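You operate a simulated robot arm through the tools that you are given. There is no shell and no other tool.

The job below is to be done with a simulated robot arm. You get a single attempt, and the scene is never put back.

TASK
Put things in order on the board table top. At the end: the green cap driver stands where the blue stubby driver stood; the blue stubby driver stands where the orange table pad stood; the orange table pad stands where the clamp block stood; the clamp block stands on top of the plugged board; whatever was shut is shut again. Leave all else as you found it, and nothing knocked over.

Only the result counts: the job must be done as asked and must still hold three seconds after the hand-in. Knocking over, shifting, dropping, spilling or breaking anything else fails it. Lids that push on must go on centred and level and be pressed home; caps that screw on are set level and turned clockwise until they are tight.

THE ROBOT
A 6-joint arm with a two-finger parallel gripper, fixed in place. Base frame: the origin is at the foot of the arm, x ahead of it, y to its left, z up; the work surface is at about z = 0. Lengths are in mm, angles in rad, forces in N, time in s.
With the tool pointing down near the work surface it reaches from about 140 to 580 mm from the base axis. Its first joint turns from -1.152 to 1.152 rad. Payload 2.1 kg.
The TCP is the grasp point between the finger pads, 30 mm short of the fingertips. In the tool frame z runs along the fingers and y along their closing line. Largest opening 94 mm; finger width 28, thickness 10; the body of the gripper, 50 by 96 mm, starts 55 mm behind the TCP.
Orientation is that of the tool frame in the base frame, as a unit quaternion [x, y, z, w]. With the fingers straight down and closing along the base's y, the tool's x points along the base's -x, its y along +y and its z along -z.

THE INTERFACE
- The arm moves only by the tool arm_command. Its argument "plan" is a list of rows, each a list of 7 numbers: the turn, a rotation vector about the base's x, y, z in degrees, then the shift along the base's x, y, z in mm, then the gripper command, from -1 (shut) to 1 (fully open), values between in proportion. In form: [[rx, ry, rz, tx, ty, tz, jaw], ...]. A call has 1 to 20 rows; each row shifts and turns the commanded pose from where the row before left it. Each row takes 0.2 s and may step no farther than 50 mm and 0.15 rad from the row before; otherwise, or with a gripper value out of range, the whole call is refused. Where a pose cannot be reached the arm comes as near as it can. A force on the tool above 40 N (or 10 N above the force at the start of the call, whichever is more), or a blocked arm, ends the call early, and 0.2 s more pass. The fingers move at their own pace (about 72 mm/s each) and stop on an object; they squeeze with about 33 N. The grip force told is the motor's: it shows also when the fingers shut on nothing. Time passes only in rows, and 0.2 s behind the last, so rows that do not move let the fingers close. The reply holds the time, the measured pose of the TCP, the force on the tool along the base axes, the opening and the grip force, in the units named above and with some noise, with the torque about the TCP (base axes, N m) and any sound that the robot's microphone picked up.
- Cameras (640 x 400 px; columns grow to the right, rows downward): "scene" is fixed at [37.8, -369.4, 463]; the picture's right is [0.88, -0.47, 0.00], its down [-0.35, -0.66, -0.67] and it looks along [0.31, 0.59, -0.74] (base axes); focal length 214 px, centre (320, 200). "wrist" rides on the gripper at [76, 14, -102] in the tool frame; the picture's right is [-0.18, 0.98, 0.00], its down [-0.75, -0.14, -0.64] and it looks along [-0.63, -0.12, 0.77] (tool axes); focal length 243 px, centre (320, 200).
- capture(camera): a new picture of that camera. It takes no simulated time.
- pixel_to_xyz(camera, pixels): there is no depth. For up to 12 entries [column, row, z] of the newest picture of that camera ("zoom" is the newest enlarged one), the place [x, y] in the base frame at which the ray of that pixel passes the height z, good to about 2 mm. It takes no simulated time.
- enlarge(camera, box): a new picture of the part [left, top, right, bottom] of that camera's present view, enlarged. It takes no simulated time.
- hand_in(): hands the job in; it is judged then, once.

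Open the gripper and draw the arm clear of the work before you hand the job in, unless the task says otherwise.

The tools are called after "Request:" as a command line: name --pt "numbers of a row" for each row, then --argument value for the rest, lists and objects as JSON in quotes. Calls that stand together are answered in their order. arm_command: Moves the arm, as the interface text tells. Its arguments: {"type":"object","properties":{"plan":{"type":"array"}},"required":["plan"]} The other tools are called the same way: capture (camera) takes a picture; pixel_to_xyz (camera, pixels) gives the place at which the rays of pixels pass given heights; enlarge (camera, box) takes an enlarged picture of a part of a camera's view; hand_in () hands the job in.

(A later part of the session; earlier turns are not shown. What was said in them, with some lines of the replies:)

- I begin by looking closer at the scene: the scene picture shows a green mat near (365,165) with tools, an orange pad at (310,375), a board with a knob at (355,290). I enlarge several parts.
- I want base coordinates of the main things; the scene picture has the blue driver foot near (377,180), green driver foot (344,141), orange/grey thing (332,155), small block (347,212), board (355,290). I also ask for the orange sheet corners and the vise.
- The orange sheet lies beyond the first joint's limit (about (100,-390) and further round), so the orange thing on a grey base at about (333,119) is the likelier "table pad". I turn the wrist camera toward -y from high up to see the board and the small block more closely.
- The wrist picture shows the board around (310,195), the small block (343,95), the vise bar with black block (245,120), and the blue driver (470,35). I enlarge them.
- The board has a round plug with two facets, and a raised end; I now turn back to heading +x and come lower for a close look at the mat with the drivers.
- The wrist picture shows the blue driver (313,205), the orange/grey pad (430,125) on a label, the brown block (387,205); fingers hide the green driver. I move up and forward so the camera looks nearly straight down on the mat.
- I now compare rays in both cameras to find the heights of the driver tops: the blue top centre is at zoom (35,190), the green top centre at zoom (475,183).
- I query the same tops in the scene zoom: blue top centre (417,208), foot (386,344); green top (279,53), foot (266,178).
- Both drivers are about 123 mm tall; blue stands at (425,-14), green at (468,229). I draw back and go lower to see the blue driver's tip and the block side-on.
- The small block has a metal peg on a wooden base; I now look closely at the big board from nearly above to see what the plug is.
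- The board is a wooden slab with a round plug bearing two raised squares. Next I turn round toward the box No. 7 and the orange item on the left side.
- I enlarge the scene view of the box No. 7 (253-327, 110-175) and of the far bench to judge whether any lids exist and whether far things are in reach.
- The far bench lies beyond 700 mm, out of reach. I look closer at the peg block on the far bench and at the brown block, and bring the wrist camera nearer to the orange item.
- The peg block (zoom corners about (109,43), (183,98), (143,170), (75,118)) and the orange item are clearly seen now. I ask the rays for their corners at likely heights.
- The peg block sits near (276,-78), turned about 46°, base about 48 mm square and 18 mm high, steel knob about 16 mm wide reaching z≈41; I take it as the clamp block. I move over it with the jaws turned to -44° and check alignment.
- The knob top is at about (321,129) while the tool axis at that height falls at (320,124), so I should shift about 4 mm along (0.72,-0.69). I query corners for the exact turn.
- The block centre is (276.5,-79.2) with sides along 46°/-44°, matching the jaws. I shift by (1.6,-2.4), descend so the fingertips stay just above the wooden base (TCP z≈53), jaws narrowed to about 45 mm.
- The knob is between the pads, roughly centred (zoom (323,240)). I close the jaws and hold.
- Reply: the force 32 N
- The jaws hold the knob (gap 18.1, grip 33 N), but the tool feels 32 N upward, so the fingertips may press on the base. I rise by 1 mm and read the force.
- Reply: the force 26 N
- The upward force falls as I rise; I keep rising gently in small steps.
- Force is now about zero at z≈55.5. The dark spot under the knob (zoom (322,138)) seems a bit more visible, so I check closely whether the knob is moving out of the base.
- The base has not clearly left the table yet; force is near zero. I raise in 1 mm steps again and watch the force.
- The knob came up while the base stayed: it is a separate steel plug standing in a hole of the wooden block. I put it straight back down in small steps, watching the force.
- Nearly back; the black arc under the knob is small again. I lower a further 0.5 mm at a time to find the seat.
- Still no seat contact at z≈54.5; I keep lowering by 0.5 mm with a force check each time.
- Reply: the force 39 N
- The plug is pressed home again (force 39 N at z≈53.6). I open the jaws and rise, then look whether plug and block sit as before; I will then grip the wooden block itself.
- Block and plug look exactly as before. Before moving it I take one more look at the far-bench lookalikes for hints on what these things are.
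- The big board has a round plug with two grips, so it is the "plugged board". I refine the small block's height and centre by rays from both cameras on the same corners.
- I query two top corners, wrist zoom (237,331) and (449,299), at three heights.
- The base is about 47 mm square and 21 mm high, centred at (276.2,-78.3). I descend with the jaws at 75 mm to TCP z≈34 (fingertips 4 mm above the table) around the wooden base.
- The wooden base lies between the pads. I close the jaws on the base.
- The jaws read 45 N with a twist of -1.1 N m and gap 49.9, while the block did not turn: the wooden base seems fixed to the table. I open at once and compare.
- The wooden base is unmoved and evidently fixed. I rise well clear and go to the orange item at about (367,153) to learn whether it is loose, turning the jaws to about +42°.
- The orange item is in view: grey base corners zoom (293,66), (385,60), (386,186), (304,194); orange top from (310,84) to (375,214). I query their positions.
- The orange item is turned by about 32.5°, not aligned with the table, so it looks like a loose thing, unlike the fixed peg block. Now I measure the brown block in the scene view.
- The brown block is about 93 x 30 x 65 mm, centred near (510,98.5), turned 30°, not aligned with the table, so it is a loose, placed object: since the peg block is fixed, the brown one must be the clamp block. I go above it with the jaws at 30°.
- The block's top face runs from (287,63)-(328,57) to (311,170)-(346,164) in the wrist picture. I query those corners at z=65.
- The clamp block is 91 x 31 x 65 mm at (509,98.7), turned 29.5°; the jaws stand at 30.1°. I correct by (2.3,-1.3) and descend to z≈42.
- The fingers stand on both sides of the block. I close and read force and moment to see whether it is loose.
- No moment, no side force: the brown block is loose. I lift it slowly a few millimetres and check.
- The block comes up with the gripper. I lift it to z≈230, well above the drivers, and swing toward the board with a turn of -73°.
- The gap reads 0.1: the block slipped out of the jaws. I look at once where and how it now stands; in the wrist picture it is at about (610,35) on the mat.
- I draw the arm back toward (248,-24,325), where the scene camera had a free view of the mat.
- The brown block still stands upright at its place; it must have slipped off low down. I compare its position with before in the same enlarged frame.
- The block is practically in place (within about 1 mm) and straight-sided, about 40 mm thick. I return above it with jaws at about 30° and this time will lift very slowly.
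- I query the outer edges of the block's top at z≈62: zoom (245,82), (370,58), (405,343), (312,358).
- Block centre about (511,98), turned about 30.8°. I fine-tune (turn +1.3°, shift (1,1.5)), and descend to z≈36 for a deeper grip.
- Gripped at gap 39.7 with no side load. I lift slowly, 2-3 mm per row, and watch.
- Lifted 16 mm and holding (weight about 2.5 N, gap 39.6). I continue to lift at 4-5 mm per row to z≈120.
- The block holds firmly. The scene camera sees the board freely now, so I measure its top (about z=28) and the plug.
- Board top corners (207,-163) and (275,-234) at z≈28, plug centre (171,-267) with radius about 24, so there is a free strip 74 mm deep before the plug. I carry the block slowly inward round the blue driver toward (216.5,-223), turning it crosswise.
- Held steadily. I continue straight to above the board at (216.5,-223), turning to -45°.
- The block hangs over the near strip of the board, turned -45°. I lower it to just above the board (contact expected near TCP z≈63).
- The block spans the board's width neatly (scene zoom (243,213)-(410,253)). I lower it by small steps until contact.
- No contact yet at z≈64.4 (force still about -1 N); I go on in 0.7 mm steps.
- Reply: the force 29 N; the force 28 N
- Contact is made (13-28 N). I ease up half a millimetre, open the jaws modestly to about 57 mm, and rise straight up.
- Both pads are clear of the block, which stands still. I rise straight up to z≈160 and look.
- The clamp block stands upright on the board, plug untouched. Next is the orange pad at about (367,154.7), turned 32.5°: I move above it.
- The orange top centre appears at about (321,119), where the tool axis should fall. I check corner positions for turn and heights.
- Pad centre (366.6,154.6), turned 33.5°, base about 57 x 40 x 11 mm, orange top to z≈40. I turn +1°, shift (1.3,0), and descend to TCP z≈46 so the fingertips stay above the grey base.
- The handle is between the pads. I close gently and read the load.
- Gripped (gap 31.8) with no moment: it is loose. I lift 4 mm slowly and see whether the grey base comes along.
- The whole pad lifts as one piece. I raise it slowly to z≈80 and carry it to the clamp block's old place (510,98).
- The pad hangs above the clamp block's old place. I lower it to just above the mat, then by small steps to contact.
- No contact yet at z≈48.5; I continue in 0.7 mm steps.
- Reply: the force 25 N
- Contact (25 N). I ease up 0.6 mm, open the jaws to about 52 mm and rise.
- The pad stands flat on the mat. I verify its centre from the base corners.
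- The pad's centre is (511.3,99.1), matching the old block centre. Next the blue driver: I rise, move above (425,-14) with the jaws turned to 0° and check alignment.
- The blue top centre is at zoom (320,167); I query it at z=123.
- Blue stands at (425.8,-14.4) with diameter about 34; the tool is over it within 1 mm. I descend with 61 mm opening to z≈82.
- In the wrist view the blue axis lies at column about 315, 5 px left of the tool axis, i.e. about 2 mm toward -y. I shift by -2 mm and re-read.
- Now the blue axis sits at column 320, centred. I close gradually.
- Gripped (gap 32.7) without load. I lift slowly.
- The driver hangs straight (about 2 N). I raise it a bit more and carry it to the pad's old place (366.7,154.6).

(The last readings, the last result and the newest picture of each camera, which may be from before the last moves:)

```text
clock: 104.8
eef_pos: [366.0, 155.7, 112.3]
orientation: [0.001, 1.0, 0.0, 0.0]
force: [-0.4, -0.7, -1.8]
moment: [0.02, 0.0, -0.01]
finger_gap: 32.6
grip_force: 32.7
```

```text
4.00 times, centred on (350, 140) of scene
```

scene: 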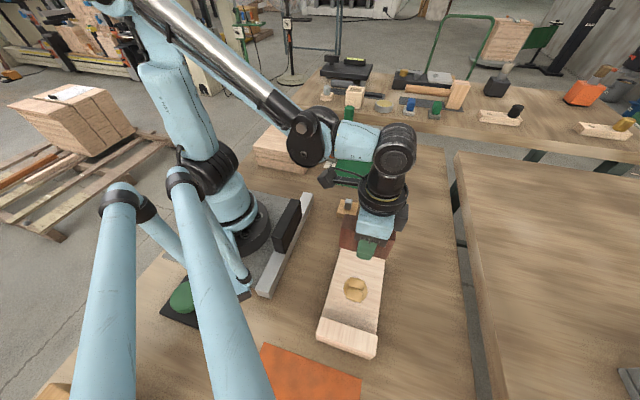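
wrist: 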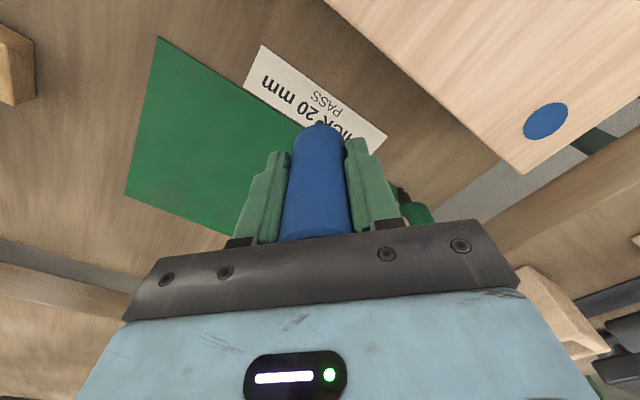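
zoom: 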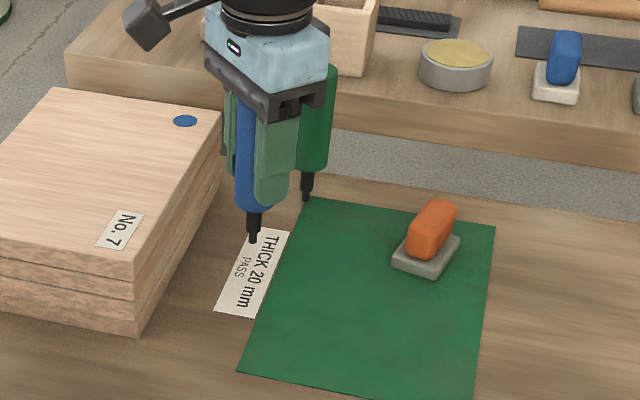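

The tip hangs above the card. I lower to about 6 mm above contact, then in small steps.

Request:
arm_command --pt "0 0 0 0 0 -4 -1" --pt "0 0 0 0 0 -5 -1" --pt "0 0 0 0 0 -5 -1" --pt "0 0 0 0 0 -5 -1" --pt "0 0 0 0 0 -4 -1" --pt "0 0 0 0 0 -3 -1" --pt "0 0 0 0 0 0 -1"

Request:
arm_command --pt "0 0 0 0 0 -1.5 -1" --pt "0 0 0 0 0 0 -1"

Request:
arm_command --pt "0 0 0 0 0 -1 -1" --pt "0 0 0 0 0 0 -1"

Request:
enlarge --camera "scene" --box '[310, 110, 370, 180]'

```text
clock: 106.4
eef_pos: [365.8, 155.3, 85.4]
orientation: [0.0, 1.0, 0.0, 0.0]
force: [0.2, 0.1, -1.4]
moment: [-0.01, 0.0, 0.0]
finger_gap: 32.5
grip_force: 32.9
```

```text
clock: 107.0
eef_pos: [365.6, 154.1, 83.0]
orientation: [0.001, 1.0, -0.001, 0.0]
force: [-0.1, 0.4, -1.8]
moment: [0.0, 0.02, 0.0]
finger_gap: 32.7
grip_force: 33.8
```

```text
clock: 107.6
eef_pos: [365.3, 153.3, 83.9]
orientation: [0.001, 1.0, 0.0, 0.0]
force: [-0.5, 0.3, -0.8]
moment: [0.0, 0.0, 0.03]
finger_gap: 32.5
grip_force: 33.5
```

```text
5.71 times, centred on (340, 145) of scene
```

zoom: 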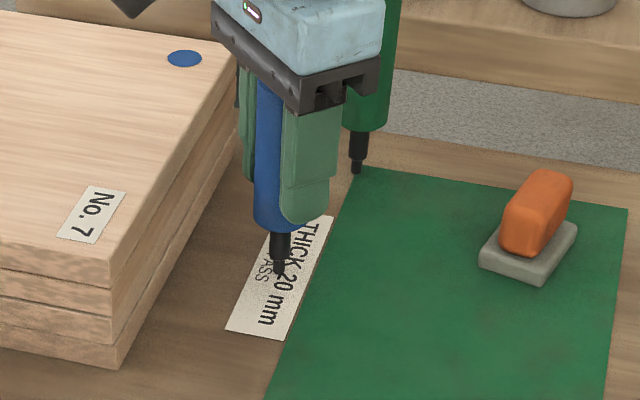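

Still free at z≈83.5. I add a 1 mm correction in x and keep lowering.

Request:
arm_command --pt "0 0 0 1 0.4 -0.7 -1" --pt "0 0 0 0 0 0 -1"

Request:
arm_command --pt "0 0 0 0 0 -0.7 -1" --pt "0 0 0 0 0 0 -1"

Request:
arm_command --pt "0 0 0 0 0 -0.5 -1" --pt "0 0 0 0 0 0 -1"

```text
clock: 108.2
eef_pos: [367.0, 155.2, 81.0]
orientation: [0.0, 1.0, 0.0, 0.0]
force: [-4.6, -1.2, 16.1]
moment: [-0.2, 0.44, 0.02]
finger_gap: 32.6
grip_force: 32.8
```

```text
clock: 108.8
eef_pos: [367.2, 154.3, 82.0]
orientation: [0.0, 1.0, 0.0, 0.001]
force: [-5.2, 0.8, 27.0]
moment: [-0.13, 0.53, -0.01]
finger_gap: 32.6
grip_force: 32.9
```

```text
clock: 109.4
eef_pos: [367.4, 155.0, 81.3]
orientation: [0.001, 1.0, 0.0, 0.0]
force: [-4.4, 0.7, 28.9]
moment: [-0.08, 0.41, 0.06]
finger_gap: 32.7
grip_force: 33.0
```

The tip touched (16-29 N, with a small side load of 4-5 N from my sideways step). I lift 2 mm to free that side load, check, then set down straight again.

Request:
arm_command --pt "0 0 0 0 0 1 -1" --pt "0 0 0 0 0 1 -1" --pt "0 0 0 0 0 0 -1"

Request:
enlarge --camera "scene" --box '[310, 110, 370, 180]'

Request:
enlarge --camera "wrist" --box '[220, 100, 420, 250]'

```text
clock: 110.2
eef_pos: [366.9, 154.7, 82.5]
orientation: [0.001, 1.0, 0.0, 0.001]
force: [0.0, -0.9, -0.5]
moment: [0.05, 0.0, 0.01]
finger_gap: 32.4
grip_force: 32.8
```

```text
5.71 times, centred on (340, 145) of scene
```

zoom: 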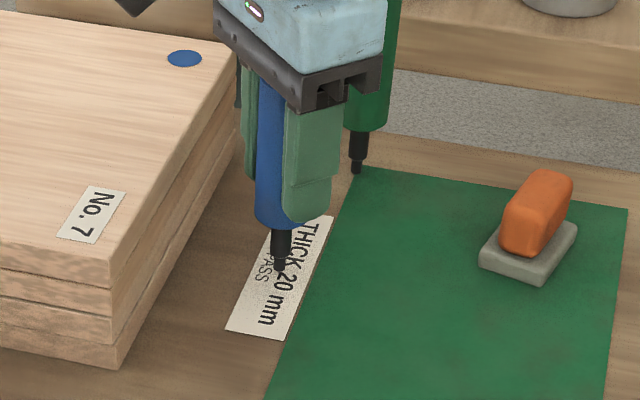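

```text
2.67 times, centred on (320, 175) of wrist
```

zoom: 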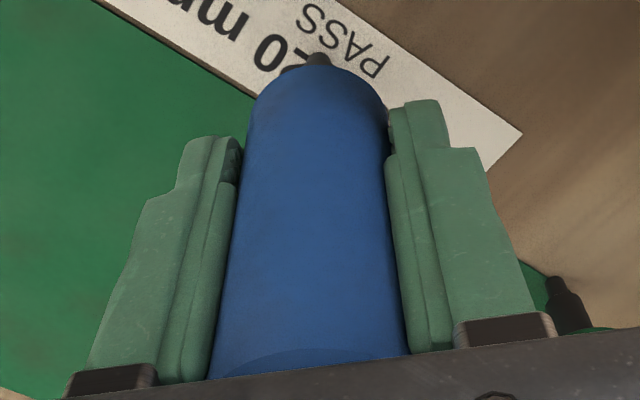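

The tip image (318,57) is the same as at the grip, so no tilt to speak of. I lower straight by small steps until light contact.

Request:
arm_command --pt "0 0 0 0 0 -0.6 -1" --pt "0 0 0 0 0 0 -1"

Request:
arm_command --pt "0 0 0 0 0 -0.5 -1" --pt "0 0 0 0 0 0 -1"

```text
clock: 110.8
eef_pos: [367.4, 155.4, 83.0]
orientation: [0.0, 1.0, 0.0, 0.0]
force: [0.2, 0.5, -1.3]
moment: [0.03, 0.04, -0.05]
finger_gap: 32.6
grip_force: 33.0
```

```text
clock: 111.4
eef_pos: [368.1, 154.2, 82.9]
orientation: [0.001, 1.0, 0.0, 0.0]
force: [0.9, -0.9, -1.3]
moment: [-0.01, -0.01, -0.03]
finger_gap: 32.4
grip_force: 33.2
```

Still hanging free; I lower two more half-millimetre steps.

Request:
arm_command --pt "0 0 0 0 0 -0.4 -1" --pt "0 0 0 0 0 0 -1"

Request:
arm_command --pt "0 0 0 0 0 -0.3 -1" --pt "0 0 0 0 0 0 -1"

```text
clock: 112.0
eef_pos: [367.3, 155.4, 81.5]
orientation: [0.001, 1.0, 0.0, 0.0]
force: [0.3, 0.1, -0.5]
moment: [-0.01, -0.03, 0.0]
finger_gap: 32.3
grip_force: 33.2
```

```text
clock: 112.6
eef_pos: [366.4, 154.5, 81.5]
orientation: [0.002, 1.0, 0.0, 0.001]
force: [-0.1, -0.4, -1.6]
moment: [0.01, 0.0, 0.0]
finger_gap: 32.5
grip_force: 32.9
```

Request:
arm_command --pt "0 0 0 0 0 -0.3 -1" --pt "0 0 0 0 0 0 -1"

Request:
arm_command --pt "0 0 0 0 0 -0.3 -1" --pt "0 0 0 0 0 0 -1"

```text
clock: 113.2
eef_pos: [366.8, 155.2, 81.6]
orientation: [0.001, 1.0, 0.0, 0.0]
force: [-0.3, -0.5, -1.6]
moment: [-0.02, -0.04, 0.01]
finger_gap: 32.6
grip_force: 33.0
```

```text
clock: 113.8
eef_pos: [367.9, 154.5, 81.3]
orientation: [0.0, 1.0, 0.0, 0.0]
force: [-0.3, -1.3, 6.8]
moment: [-0.01, -0.03, 0.01]
finger_gap: 32.7
grip_force: 32.8
```

Light contact of 6.8 N with no side load or moment. I open the jaws gradually and symmetrically.

Request:
arm_command --pt "0 0 0 0 0 0 -0.28" --pt "0 0 0 0 0 0 -0.24" --pt "0 0 0 0 0 0 -0.2" --pt "0 0 0 0 0 0 -0.2"

Request:
enlarge --camera "wrist" --box '[220, 100, 420, 250]'

Request:
enlarge --camera "scene" --box '[310, 110, 370, 180]'

```text
clock: 114.8
eef_pos: [367.1, 155.0, 80.8]
orientation: [0.001, 1.0, 0.0, -0.001]
force: [-0.4, 1.1, 0.0]
moment: [0.02, 0.0, 0.0]
finger_gap: 37.6
grip_force: 0.1
```

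```text
2.67 times, centred on (320, 175) of wrist
```

zoom: 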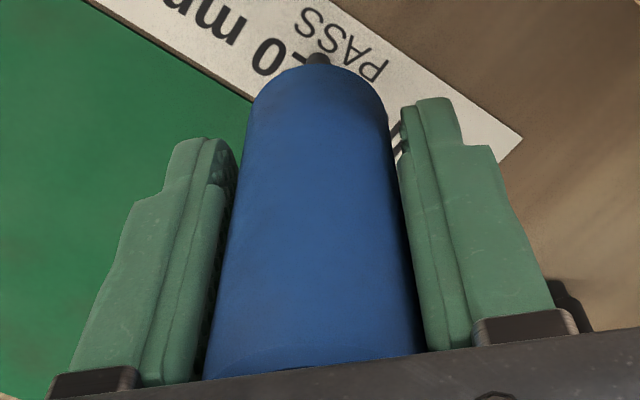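

```text
5.71 times, centred on (340, 145) of scene
```

zoom: 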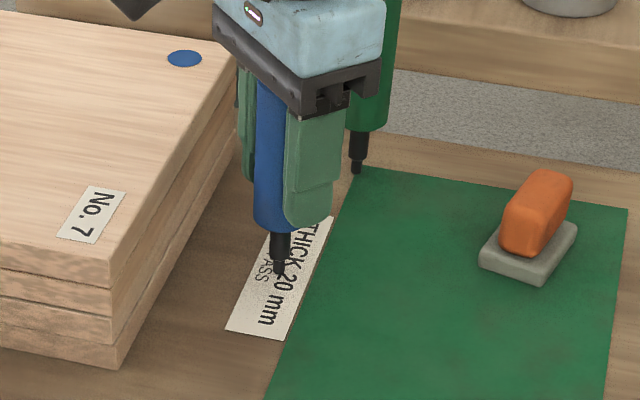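

It stands free between the pads. I wait half a second, then widen to 61 mm and check again before rising.

Request:
arm_command --pt "0 0 0 0 0 0 -0.2" --pt "0 0 0 0 0 0 -0.2" --pt "0 0 0 0 0 0 0.0" --pt "0 0 0 0 0 0 0.3" --pt "0 0 0 0 0 0 0.3"

Request:
enlarge --camera "wrist" --box '[220, 100, 420, 250]'

```text
clock: 116.0
eef_pos: [366.4, 155.1, 81.4]
orientation: [0.001, 1.0, 0.0, 0.0]
force: [1.1, 0.3, 0.3]
moment: [-0.01, 0.0, -0.02]
finger_gap: 61.3
grip_force: 0.1
```

```text
2.67 times, centred on (320, 175) of wrist
```

zoom: 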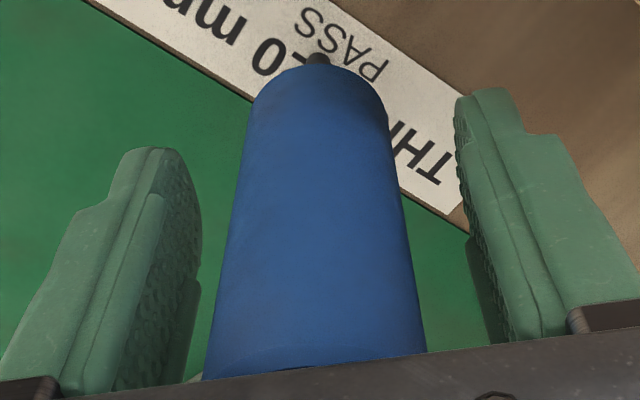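

Blue stands upright at its new place. I rise straight up and go above the green driver at (468,229).

Request:
arm_command --pt "0 0 0 0 0 5 0.3" --pt "0 0 0 0 0 20 0.3" --pt "0 0 0 0 0 40 0.3" --pt "0 0 0 0 0 45 0.3" --pt "0 0 0 0 0 40 0.3" --pt "0 0 0 30 22 0 0.3" --pt "0 0 0 36 26 0 0.3" --pt "0 0 0 35 26 0 0.3" --pt "0 0 0 0 0 0 0.3" --pt "0 0 0 0 0 0 0.3"

Request:
capture --camera "wrist"

Request:
enlarge --camera "wrist" --box '[240, 50, 400, 200]'

Request:
enlarge --camera "scene" --box '[290, 90, 410, 190]'

```text
clock: 118.2
eef_pos: [467.4, 230.1, 231.7]
orientation: [0.0, 1.0, 0.0, 0.0]
force: [-0.3, 0.4, 0.5]
moment: [0.01, 0.03, -0.02]
finger_gap: 61.1
grip_force: 0.0
```

```text
taken
```

wrist: 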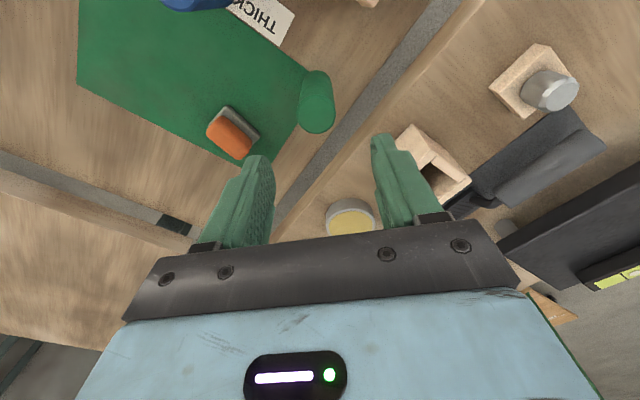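

```text
2.67 times, centred on (320, 125) of wrist
```

zoom: 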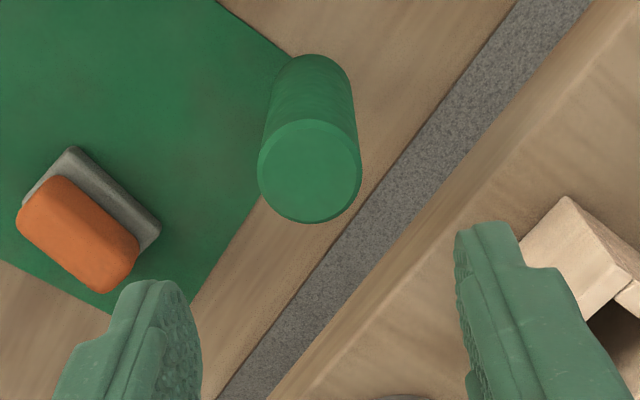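

```text
4.00 times, centred on (350, 140) of scene
```

zoom: 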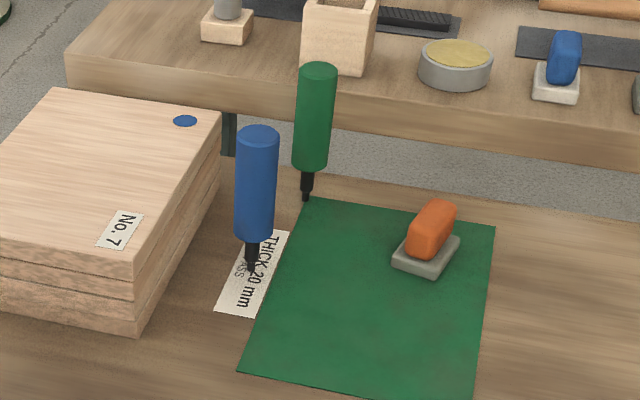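

Blue stands well. The green top centre is at zoom (309,171), I query it at z=123 and check the scene foot.

Request:
enlarge --camera "wrist" --box '[240, 50, 400, 200]'

Request:
pixel_to_xyz --camera "zoom" --pixels '[[309, 171, 123], [257, 171, 123], [361, 171, 123], [309, 223, 123], [309, 119, 123]]'

Request:
pixel_to_xyz --camera "scene" --pixels '[[339.2, 140, 0], [342, 108, 123], [325.5, 157.5, 0], [327.5, 124, 123]]'

```text
2.67 times, centred on (320, 125) of wrist
```

zoom: 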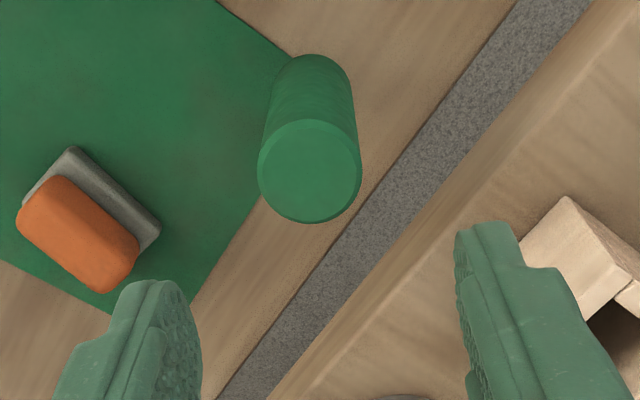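

```text
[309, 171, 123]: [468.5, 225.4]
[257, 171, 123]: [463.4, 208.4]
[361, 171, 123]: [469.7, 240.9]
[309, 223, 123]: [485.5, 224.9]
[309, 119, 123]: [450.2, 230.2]
```

```text
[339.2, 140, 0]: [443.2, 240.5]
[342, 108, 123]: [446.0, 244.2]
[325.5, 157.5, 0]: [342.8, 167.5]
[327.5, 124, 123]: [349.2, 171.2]
```

Green's axis is at about (468,226.3), i.e. the tool needs (0.6,-3.8). I shift and descend to z≈82 around it.

Request:
arm_command --pt "0 0 0 0.6 -3.8 -10 0.3" --pt "0 0 0 0 0 -30 0.3" --pt "0 0 0 0 0 -30 0.3" --pt "0 0 0 0 0 -20 0.3" --pt "0 0 0 0 0 0 0.3"

Request:
capture --camera "wrist"

Request:
enlarge --camera "wrist" --box '[220, 80, 420, 240]'

```text
clock: 119.4
eef_pos: [469.3, 224.9, 140.8]
orientation: [0.001, 1.0, 0.0, 0.0]
force: [0.5, 0.5, 1.4]
moment: [-0.01, -0.02, 0.01]
finger_gap: 61.2
grip_force: 0.1
```

```text
taken
```

wrist: 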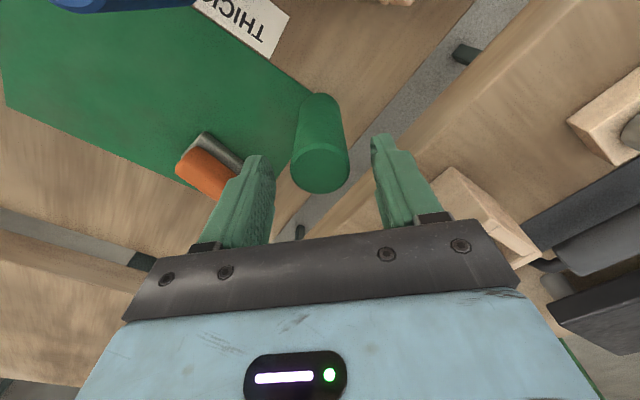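

```text
2.50 times, centred on (320, 160) of wrist
```

zoom: 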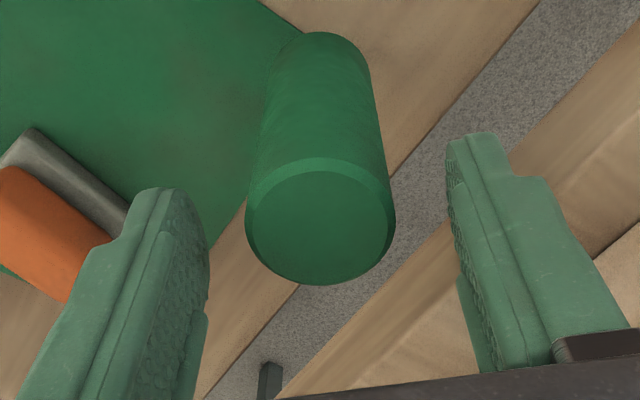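

Green is centred between the fingers (column 320). I descend the remaining 59 mm.

Request:
arm_command --pt "0 0 0 0 0 -20 0.3" --pt "0 0 0 0 0 -20 0.3" --pt "0 0 0 0 0 -13 0.3" --pt "0 0 0 0 0 -6 0.3" --pt "0 0 0 0 0 0 0.3"

Request:
enlarge --camera "wrist" --box '[220, 100, 420, 250]'

Request:
enlarge --camera "scene" --box '[290, 90, 410, 190]'

```text
clock: 120.6
eef_pos: [468.7, 225.0, 82.3]
orientation: [0.002, 1.0, 0.0, 0.0]
force: [-0.3, 0.1, 0.2]
moment: [-0.02, 0.03, 0.0]
finger_gap: 61.0
grip_force: 0.1
```

```text
2.67 times, centred on (320, 175) of wrist
```

zoom: 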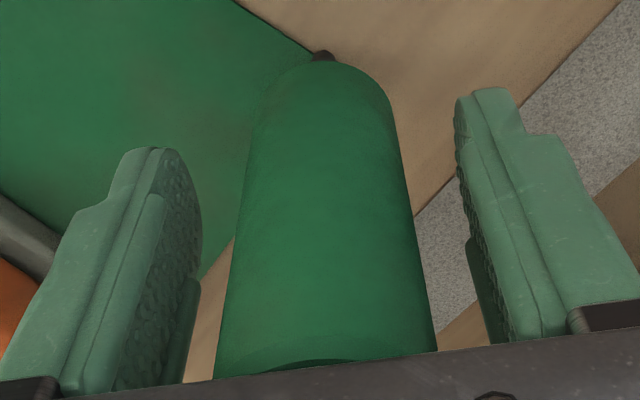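

```text
4.00 times, centred on (350, 140) of scene
```

zoom: 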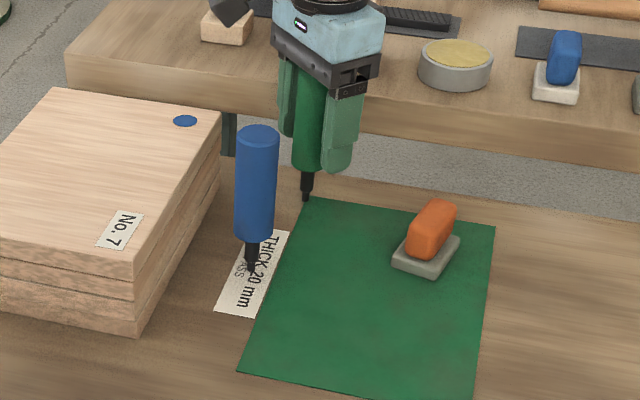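

The green axis is about 2 px right of centre; I shift +1.2 mm in y and close gradually.

Request:
arm_command --pt "0 0 0 0 1.2 0 0.3" --pt "0 0 0 0 0 0 0.0" --pt "0 0 0 0 0 0 -0.1" --pt "0 0 0 0 0 0 -0.18" --pt "0 0 0 0 0 0 -0.25" --pt "0 0 0 0 0 0 -0.35" --pt "0 0 0 0 0 0 -0.6" --pt "0 0 0 0 0 0 -1" --pt "0 0 0 0 0 0 -1"

Request:
enlarge --camera "wrist" --box '[220, 100, 420, 250]'

```text
clock: 122.6
eef_pos: [468.2, 226.1, 82.6]
orientation: [0.001, 1.0, -0.001, -0.001]
force: [-0.2, 0.8, 0.0]
moment: [0.03, -0.02, 0.03]
finger_gap: 33.0
grip_force: 32.9
```

```text
2.67 times, centred on (320, 175) of wrist
```

zoom: 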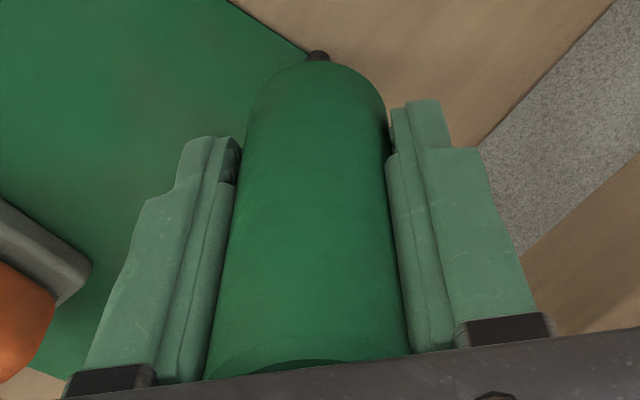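

Gripped (gap 33.0) with no load. I lift slowly to clear the table, then up to z≈130.

Request:
arm_command --pt "0 0 0 0 0 1 -1" --pt "0 0 0 0 0 2 -1" --pt "0 0 0 0 0 3 -1" --pt "0 0 0 0 0 4 -1" --pt "0 0 0 0 0 5 -1" --pt "0 0 0 0 0 6 -1" --pt "0 0 0 0 0 6 -1" --pt "0 0 0 0 0 6 -1" --pt "0 0 0 0 0 6 -1" --pt "0 0 0 0 0 6 -1" --pt "0 0 0 0 0 5 -1" --pt "0 0 0 0 0 0 -1"

Request:
capture --camera "wrist"

Request:
enlarge --camera "scene" --box '[290, 80, 410, 190]'

```text
clock: 125.2
eef_pos: [468.5, 227.5, 131.3]
orientation: [0.001, 1.0, -0.001, -0.001]
force: [-0.8, 0.0, -1.4]
moment: [0.03, 0.02, -0.02]
finger_gap: 32.8
grip_force: 33.0
```

```text
taken
```

wrist: 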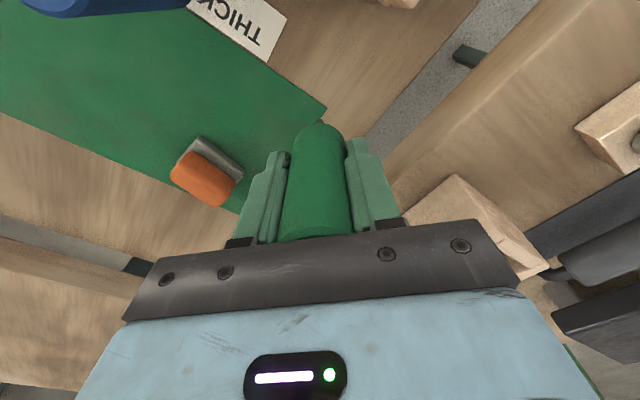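

```text
3.64 times, centred on (350, 135) of scene
```

zoom: 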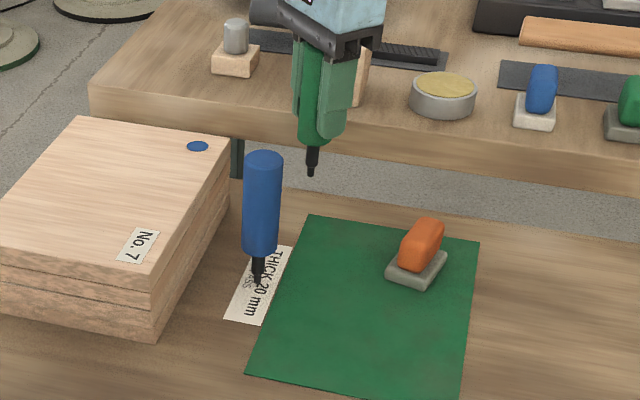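

Green hangs straight with its tip at about z=48. I carry it between pad and blue driver to blue's old place (425.8,-14.4).

Request:
arm_command --pt "0 0 0 -2 -6 0 -1" --pt "0 0 0 -3.8 -11.6 0 -1" --pt "0 0 0 -3.8 -11.6 0 -1" --pt "0 0 0 -3.8 -11.6 0 -1" --pt "0 0 0 -3.8 -11.6 0 -1" --pt "0 0 0 -3.8 -11.6 0 -1" --pt "0 0 0 -3.8 -11.6 0 -1" --pt "0 0 0 -3.8 -11.6 0 -1" --pt "0 0 0 -3.8 -11.6 0 -1" --pt "0 0 0 -0.9 -13 0 -1" --pt "0 0 0 -0.9 -13 0 -1" --pt "0 0 0 -0.9 -13 0 -1" --pt "0 0 0 -0.9 -13 0 -1" --pt "0 0 0 -0.9 -13 0 -1" --pt "0 0 0 -0.9 -13 0 -1" --pt "0 0 0 -0.9 -13 0 -1" --pt "0 0 0 -1 -13 0 -1" --pt "0 0 0 -1 -13 0 -1" --pt "0 0 0 -1 -13 0 -1" --pt "0 0 0 -1 -12.4 0 -1"

Request:
arm_command --pt "0 0 0 0 0 0 -1" --pt "0 0 0 0 0 0 -1"

Request:
capture --camera "wrist"

Request:
enlarge --camera "scene" --box '[310, 100, 430, 200]'

```text
clock: 129.4
eef_pos: [426.0, -14.6, 131.8]
orientation: [0.0, 1.0, 0.0, 0.0]
force: [0.1, -0.3, -0.9]
moment: [0.05, -0.02, 0.0]
finger_gap: 32.8
grip_force: 32.8
```

```text
clock: 130.0
eef_pos: [426.1, -13.7, 132.8]
orientation: [0.0, 1.0, 0.0, 0.0]
force: [0.4, -0.1, -1.4]
moment: [0.01, 0.03, 0.02]
finger_gap: 32.8
grip_force: 33.4
```

```text
taken
```

wrist: 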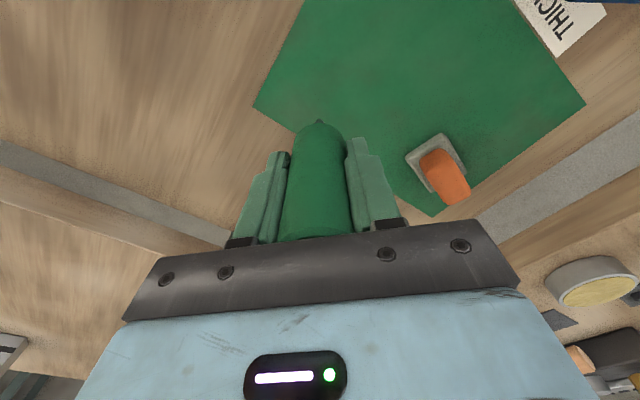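

```text
4.00 times, centred on (370, 150) of scene
```

zoom: 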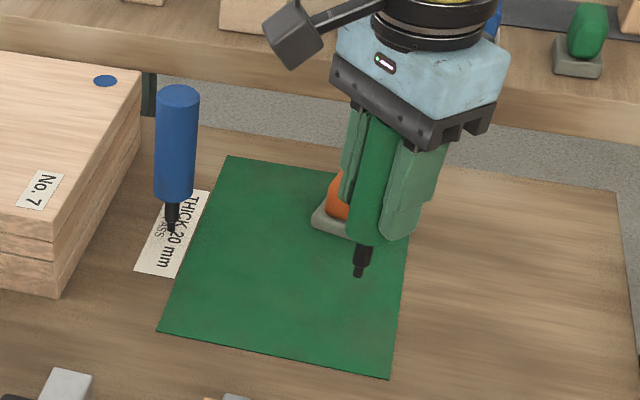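

In position above blue's old spot. I lower to about z=88, then step down finely.

Request:
arm_command --pt "0 0 0 0 0 -4 -1" --pt "0 0 0 0 0 -6 -1" --pt "0 0 0 0 0 -6 -1" --pt "0 0 0 0 0 -6 -1" --pt "0 0 0 0 0 -6 -1" --pt "0 0 0 0 0 -6 -1" --pt "0 0 0 0 0 -5 -1" --pt "0 0 0 0 0 -3 -1" --pt "0 0 0 0 0 -2 -1" --pt "0 0 0 0 0 0 -1" --pt "0 0 0 0 0 0 -1"

Request:
enlarge --camera "scene" --box '[340, 120, 420, 190]'

```text
clock: 132.4
eef_pos: [425.9, -13.6, 87.0]
orientation: [0.001, 1.0, 0.0, 0.001]
force: [0.6, -0.5, -2.3]
moment: [0.0, -0.04, 0.0]
finger_gap: 32.7
grip_force: 33.5
```

```text
5.71 times, centred on (380, 155) of scene
```

zoom: 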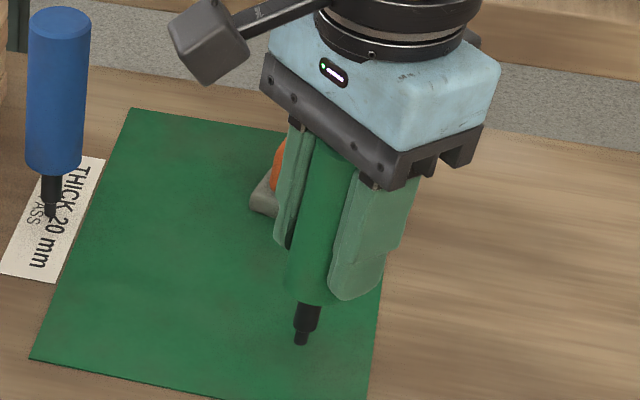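

The green tip appears at (376.5,180.4), blue's foot was at (376.8,181.3): well placed. I step down gently.

Request:
arm_command --pt "0 0 0 0 0 -1 -1" --pt "0 0 0 0 0 -1 -1" --pt "0 0 0 0 0 0 -1"

Request:
arm_command --pt "0 0 0 0 0 -0.7 -1" --pt "0 0 0 0 0 0 -1"

Request:
arm_command --pt "0 0 0 0 0 -0.5 -1" --pt "0 0 0 0 0 0 -1"

```text
clock: 133.2
eef_pos: [426.5, -15.5, 85.3]
orientation: [0.001, 1.0, 0.0, 0.0]
force: [-0.7, -1.4, -0.7]
moment: [-0.02, -0.01, 0.01]
finger_gap: 32.7
grip_force: 33.0
```

```text
clock: 133.8
eef_pos: [426.8, -14.5, 83.8]
orientation: [0.0, 1.0, 0.0, 0.0]
force: [0.0, 0.4, -1.3]
moment: [0.01, -0.01, -0.01]
finger_gap: 32.9
grip_force: 32.9
```

```text
clock: 134.4
eef_pos: [426.3, -13.1, 84.0]
orientation: [0.002, 1.0, 0.0, 0.001]
force: [-0.7, 0.3, -1.7]
moment: [-0.05, 0.01, 0.02]
finger_gap: 32.9
grip_force: 33.2
```

No contact yet at z≈83.8; I continue in 0.4 mm steps.

Request:
arm_command --pt "0 0 0 0 0 -0.4 -1" --pt "0 0 0 0 0 0 -1"

Request:
arm_command --pt "0 0 0 0 0 -0.4 -1" --pt "0 0 0 0 0 0 -1"

Request:
arm_command --pt "0 0 0 0 0 -0.3 -1" --pt "0 0 0 0 0 0 -1"

```text
clock: 135.0
eef_pos: [427.1, -14.4, 83.6]
orientation: [0.001, 1.0, 0.0, 0.001]
force: [-0.2, 0.1, -1.2]
moment: [-0.03, 0.02, -0.01]
finger_gap: 32.8
grip_force: 32.8
```

```text
clock: 135.6
eef_pos: [426.0, -13.8, 84.1]
orientation: [0.0, 1.0, 0.0, 0.0]
force: [-0.7, -0.1, -1.1]
moment: [-0.02, 0.0, 0.01]
finger_gap: 32.8
grip_force: 32.9
```

```text
clock: 136.2
eef_pos: [426.3, -14.3, 83.0]
orientation: [0.0, 1.0, 0.0, -0.001]
force: [0.0, -0.3, -1.0]
moment: [-0.01, 0.03, -0.02]
finger_gap: 33.1
grip_force: 32.9
```

Still free (about -1 N); I lower further, 0.3-0.4 mm at a time.

Request:
arm_command --pt "0 0 0 0 0 -0.4 -1" --pt "0 0 0 0 0 0 -1"

Request:
arm_command --pt "0 0 0 0 0 -0.3 -1" --pt "0 0 0 0 0 0 -1"

Request:
arm_command --pt "0 0 0 0 0 -0.3 -1" --pt "0 0 0 0 0 0 -1"

```text
clock: 136.8
eef_pos: [426.6, -14.4, 82.3]
orientation: [0.001, 1.0, 0.0, 0.0]
force: [0.1, -0.6, -2.0]
moment: [-0.01, 0.03, 0.02]
finger_gap: 32.9
grip_force: 32.9
```

```text
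clock: 137.4
eef_pos: [426.6, -14.0, 82.4]
orientation: [-0.001, 1.0, 0.001, 0.0]
force: [0.6, 0.3, -2.2]
moment: [-0.02, 0.02, 0.01]
finger_gap: 32.9
grip_force: 32.6
```

```text
clock: 138.0
eef_pos: [426.0, -14.4, 82.7]
orientation: [0.001, 1.0, 0.0, 0.0]
force: [-0.1, 0.1, -0.9]
moment: [-0.01, 0.02, 0.0]
finger_gap: 32.6
grip_force: 33.0
```

Still no touch at z≈82.4; I keep stepping down.

Request:
arm_command --pt "0 0 0 0 0 -0.3 -1" --pt "0 0 0 0 0 0 -1"

Request:
arm_command --pt "0 0 0 0 0 -0.3 -1" --pt "0 0 0 0 0 0 -1"

Request:
arm_command --pt "0 0 0 0 0 -0.3 -1" --pt "0 0 0 0 0 0 -1"

```text
clock: 138.6
eef_pos: [426.2, -14.5, 81.9]
orientation: [0.0, 1.0, -0.001, 0.001]
force: [0.8, -0.5, -1.1]
moment: [-0.03, 0.0, 0.01]
finger_gap: 32.8
grip_force: 32.6
```

```text
clock: 139.2
eef_pos: [425.9, -14.2, 80.7]
orientation: [0.001, 1.0, 0.0, 0.0]
force: [-0.4, -1.9, 6.0]
moment: [-0.12, 0.1, 0.03]
finger_gap: 32.6
grip_force: 33.3
```

```text
clock: 139.8
eef_pos: [426.0, -13.6, 82.3]
orientation: [0.001, 1.0, -0.001, 0.0]
force: [-3.2, -2.5, 19.0]
moment: [-0.19, 0.27, 0.02]
finger_gap: 32.7
grip_force: 33.1
```

Contact: 19 N now, 6 N one step earlier. I ease up 0.35 mm to the light contact and then open gradually.

Request:
arm_command --pt "0 0 0 0 0 0.35 -1" --pt "0 0 0 0 0 0 -1"

Request:
enlarge --camera "wrist" --box '[220, 100, 420, 250]'

```text
clock: 140.4
eef_pos: [426.6, -14.8, 80.9]
orientation: [0.001, 1.0, 0.0, 0.001]
force: [-1.0, 0.0, 3.1]
moment: [-0.08, 0.13, 0.02]
finger_gap: 32.8
grip_force: 33.1
```

```text
2.67 times, centred on (320, 175) of wrist
```

zoom: 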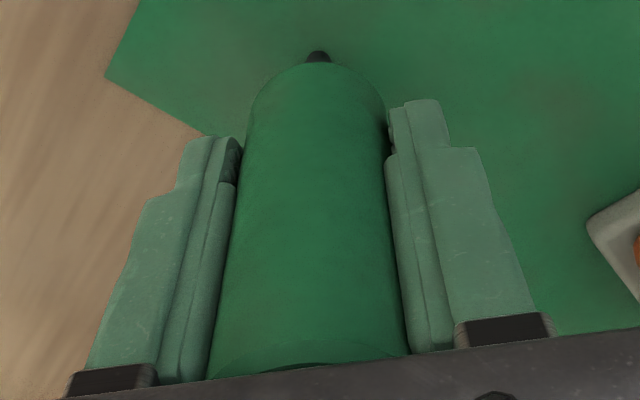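

Light contact of 3 N, driver straight in the pads. I open gradually.

Request:
arm_command --pt "0 0 0 0 0 0 -0.28" --pt "0 0 0 0 0 0 -0.24" --pt "0 0 0 0 0 0 -0.2" --pt "0 0 0 0 0 0 -0.2"

Request:
enlarge --camera "wrist" --box '[220, 100, 420, 250]'

```text
clock: 141.4
eef_pos: [426.7, -13.6, 82.2]
orientation: [0.0, 1.0, -0.001, 0.0]
force: [0.1, -0.3, 0.7]
moment: [0.02, -0.02, -0.02]
finger_gap: 37.6
grip_force: 0.0
```

```text
2.67 times, centred on (320, 175) of wrist
```

zoom: 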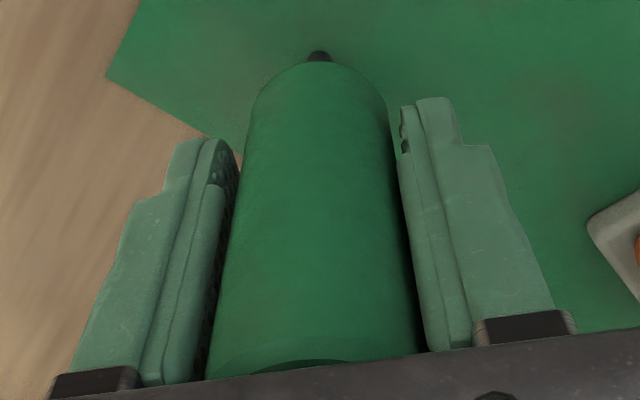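

It stands free and straight between the pads. I wait, widen to 61 mm, and check before rising.

Request:
arm_command --pt "0 0 0 0 0 0 -0.2" --pt "0 0 0 0 0 0 -0.2" --pt "0 0 0 0 0 0 0.0" --pt "0 0 0 0 0 0 0.3" --pt "0 0 0 0 0 0 0.3"

Request:
enlarge --camera "wrist" --box '[220, 100, 420, 250]'

```text
clock: 142.6
eef_pos: [427.2, -14.8, 83.1]
orientation: [0.001, 1.0, 0.0, 0.0]
force: [0.2, 0.0, -0.5]
moment: [0.04, 0.0, 0.0]
finger_gap: 61.1
grip_force: 0.1
```

```text
2.67 times, centred on (320, 175) of wrist
```

zoom: 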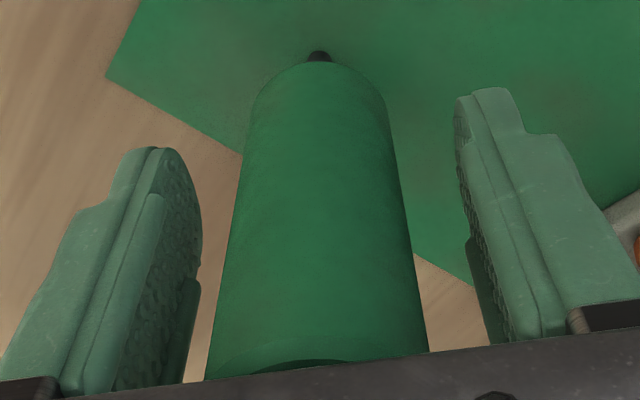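

Green stands upright with wide clearance. I rise straight up and draw the arm back to a clear place for a full check.

Request:
arm_command --pt "0 0 0 0 0 5 0.3" --pt "0 0 0 0 0 20 0.3" --pt "0 0 0 0 0 40 0.3" --pt "0 0 0 0 0 45 0.3" --pt "0 0 0 0 0 45 0.5" --pt "0 0 0 -20 0 40 0.8" --pt "0 0 0 -40 0 30 1" --pt "0 0 0 -40 0 15 1" --pt "0 0 0 -40 0 0 1" --pt "0 0 0 -30 0 0 1" --pt "0 0 0 0 0 0 1"

Request:
capture --camera "scene"

Request:
capture --camera "wrist"

Request:
enlarge --camera "scene" --box '[300, 90, 420, 200]'

Request:
enlarge --camera "scene" --box '[300, 190, 420, 370]'

```text
clock: 145.0
eef_pos: [255.3, -14.9, 322.9]
orientation: [0.0, 1.0, 0.0, 0.0]
force: [-0.6, 0.0, -0.1]
moment: [-0.01, 0.03, 0.04]
finger_gap: 93.8
grip_force: 0.2
```

```text
taken
```

scene: 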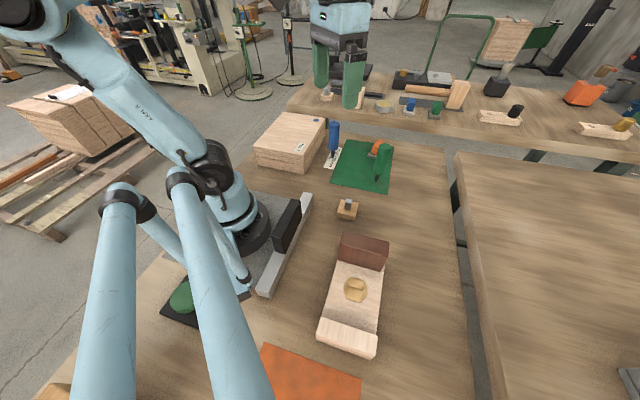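

```text
taken
```

wrist: 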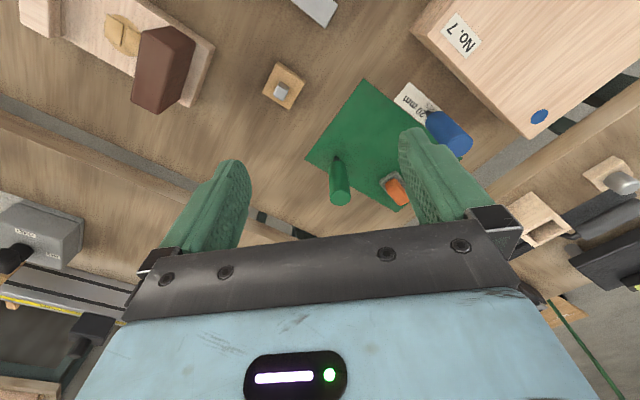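

```text
3.64 times, centred on (360, 145) of scene
```

zoom: 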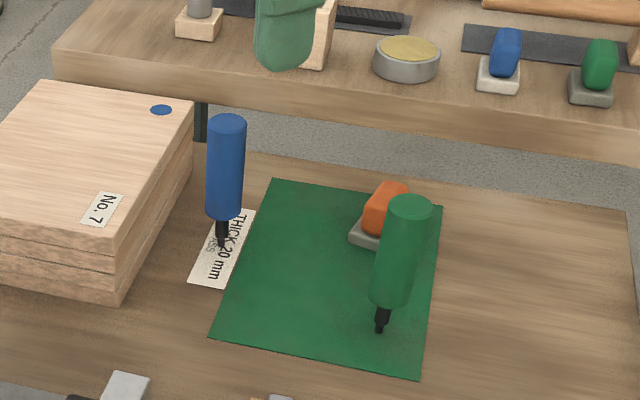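

```text
2.22 times, centred on (360, 280) of scene
```

zoom: 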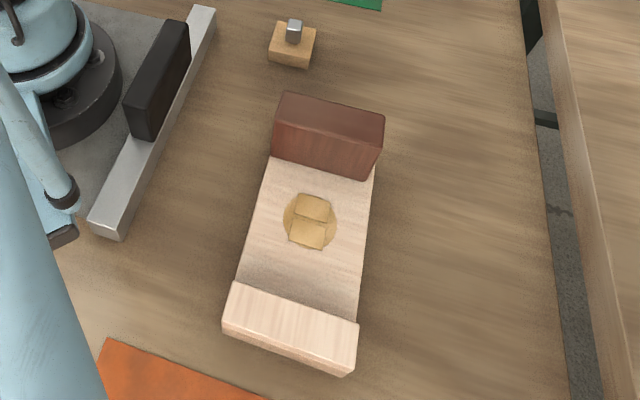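

All pieces stand. I verify blue's foot and green's foot by rays and compare the steel plug in the fixed block with its first picture.

Request:
pixel_to_xyz --camera "scene" --pixels '[[333.1, 157.6, 0], [376.2, 181.2, 0], [334.5, 123.0, 123], [384.5, 147, 123]]'

Request:
enlarge --camera "scene" --box '[330, 190, 366, 225]'

Request:
enlarge --camera "scene" --box '[310, 110, 400, 190]'

```text
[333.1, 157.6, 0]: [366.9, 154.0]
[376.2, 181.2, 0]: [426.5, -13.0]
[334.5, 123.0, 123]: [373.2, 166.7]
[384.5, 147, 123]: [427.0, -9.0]
```

```text
11.43 times, centred on (348, 208) of scene
```

zoom: 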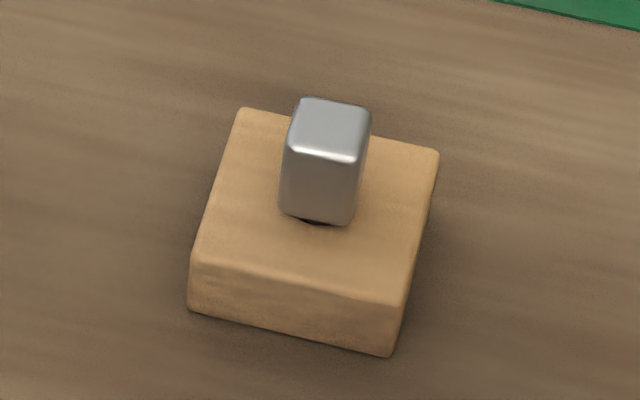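

```text
5.00 times, centred on (355, 150) of scene
```

zoom: 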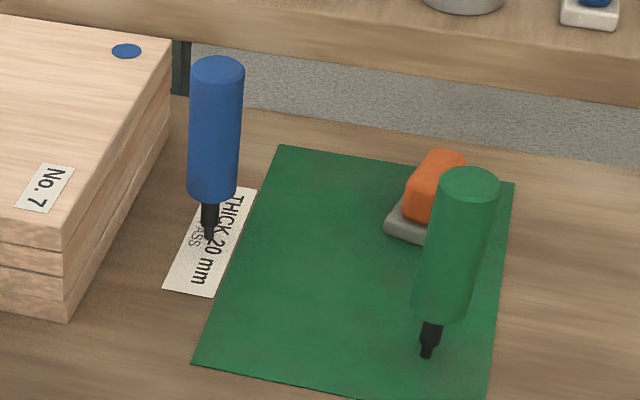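

Blue stands at (366.9,154.0), green at (426.5,-13.0), the pad at (511,99), the clamp block on the plugged board, and the steel plug and board plug sit as found. The gripper is open and clear, so I hand the job in.

Request:
hand_in

```text
The job is handed in.
```

The job is handed in, with every named piece where the task asked. One choice rests on my own reading of "clamp block", covered below.

| Piece | Where it stands now |
|---|---|
| Green cap driver | Blue driver's old spot, about (426, -13) |
| Blue stubby driver | Orange pad's old spot, about (367, 154) |
| Orange table pad | Clamp block's old spot, about (511, 99) |
| Clamp block | Upright across the near end of the plugged board, clear of its plug |

- **Which block I moved:** I took the loose brown block as the clamp block. I first tried the small wooden block with the steel plug. Gripped at its base it would not move, so I judged it fixed to the table. If that was the one meant, the result is wrong.
- **Steel plug:** on that first try the plug came up about 3 mm. I pressed it back home, and in the last pictures it sits as it did at the start, within about 1 mm.
- **A slip:** on the first lift the brown block slid out of the jaws low down and landed upright, within about 1 mm of its place. I lifted it again slowly and it held.

The last pictures show all the moved pieces upright and the board's own plug in place. The gripper was open and the arm drawn clear before the hand-in.
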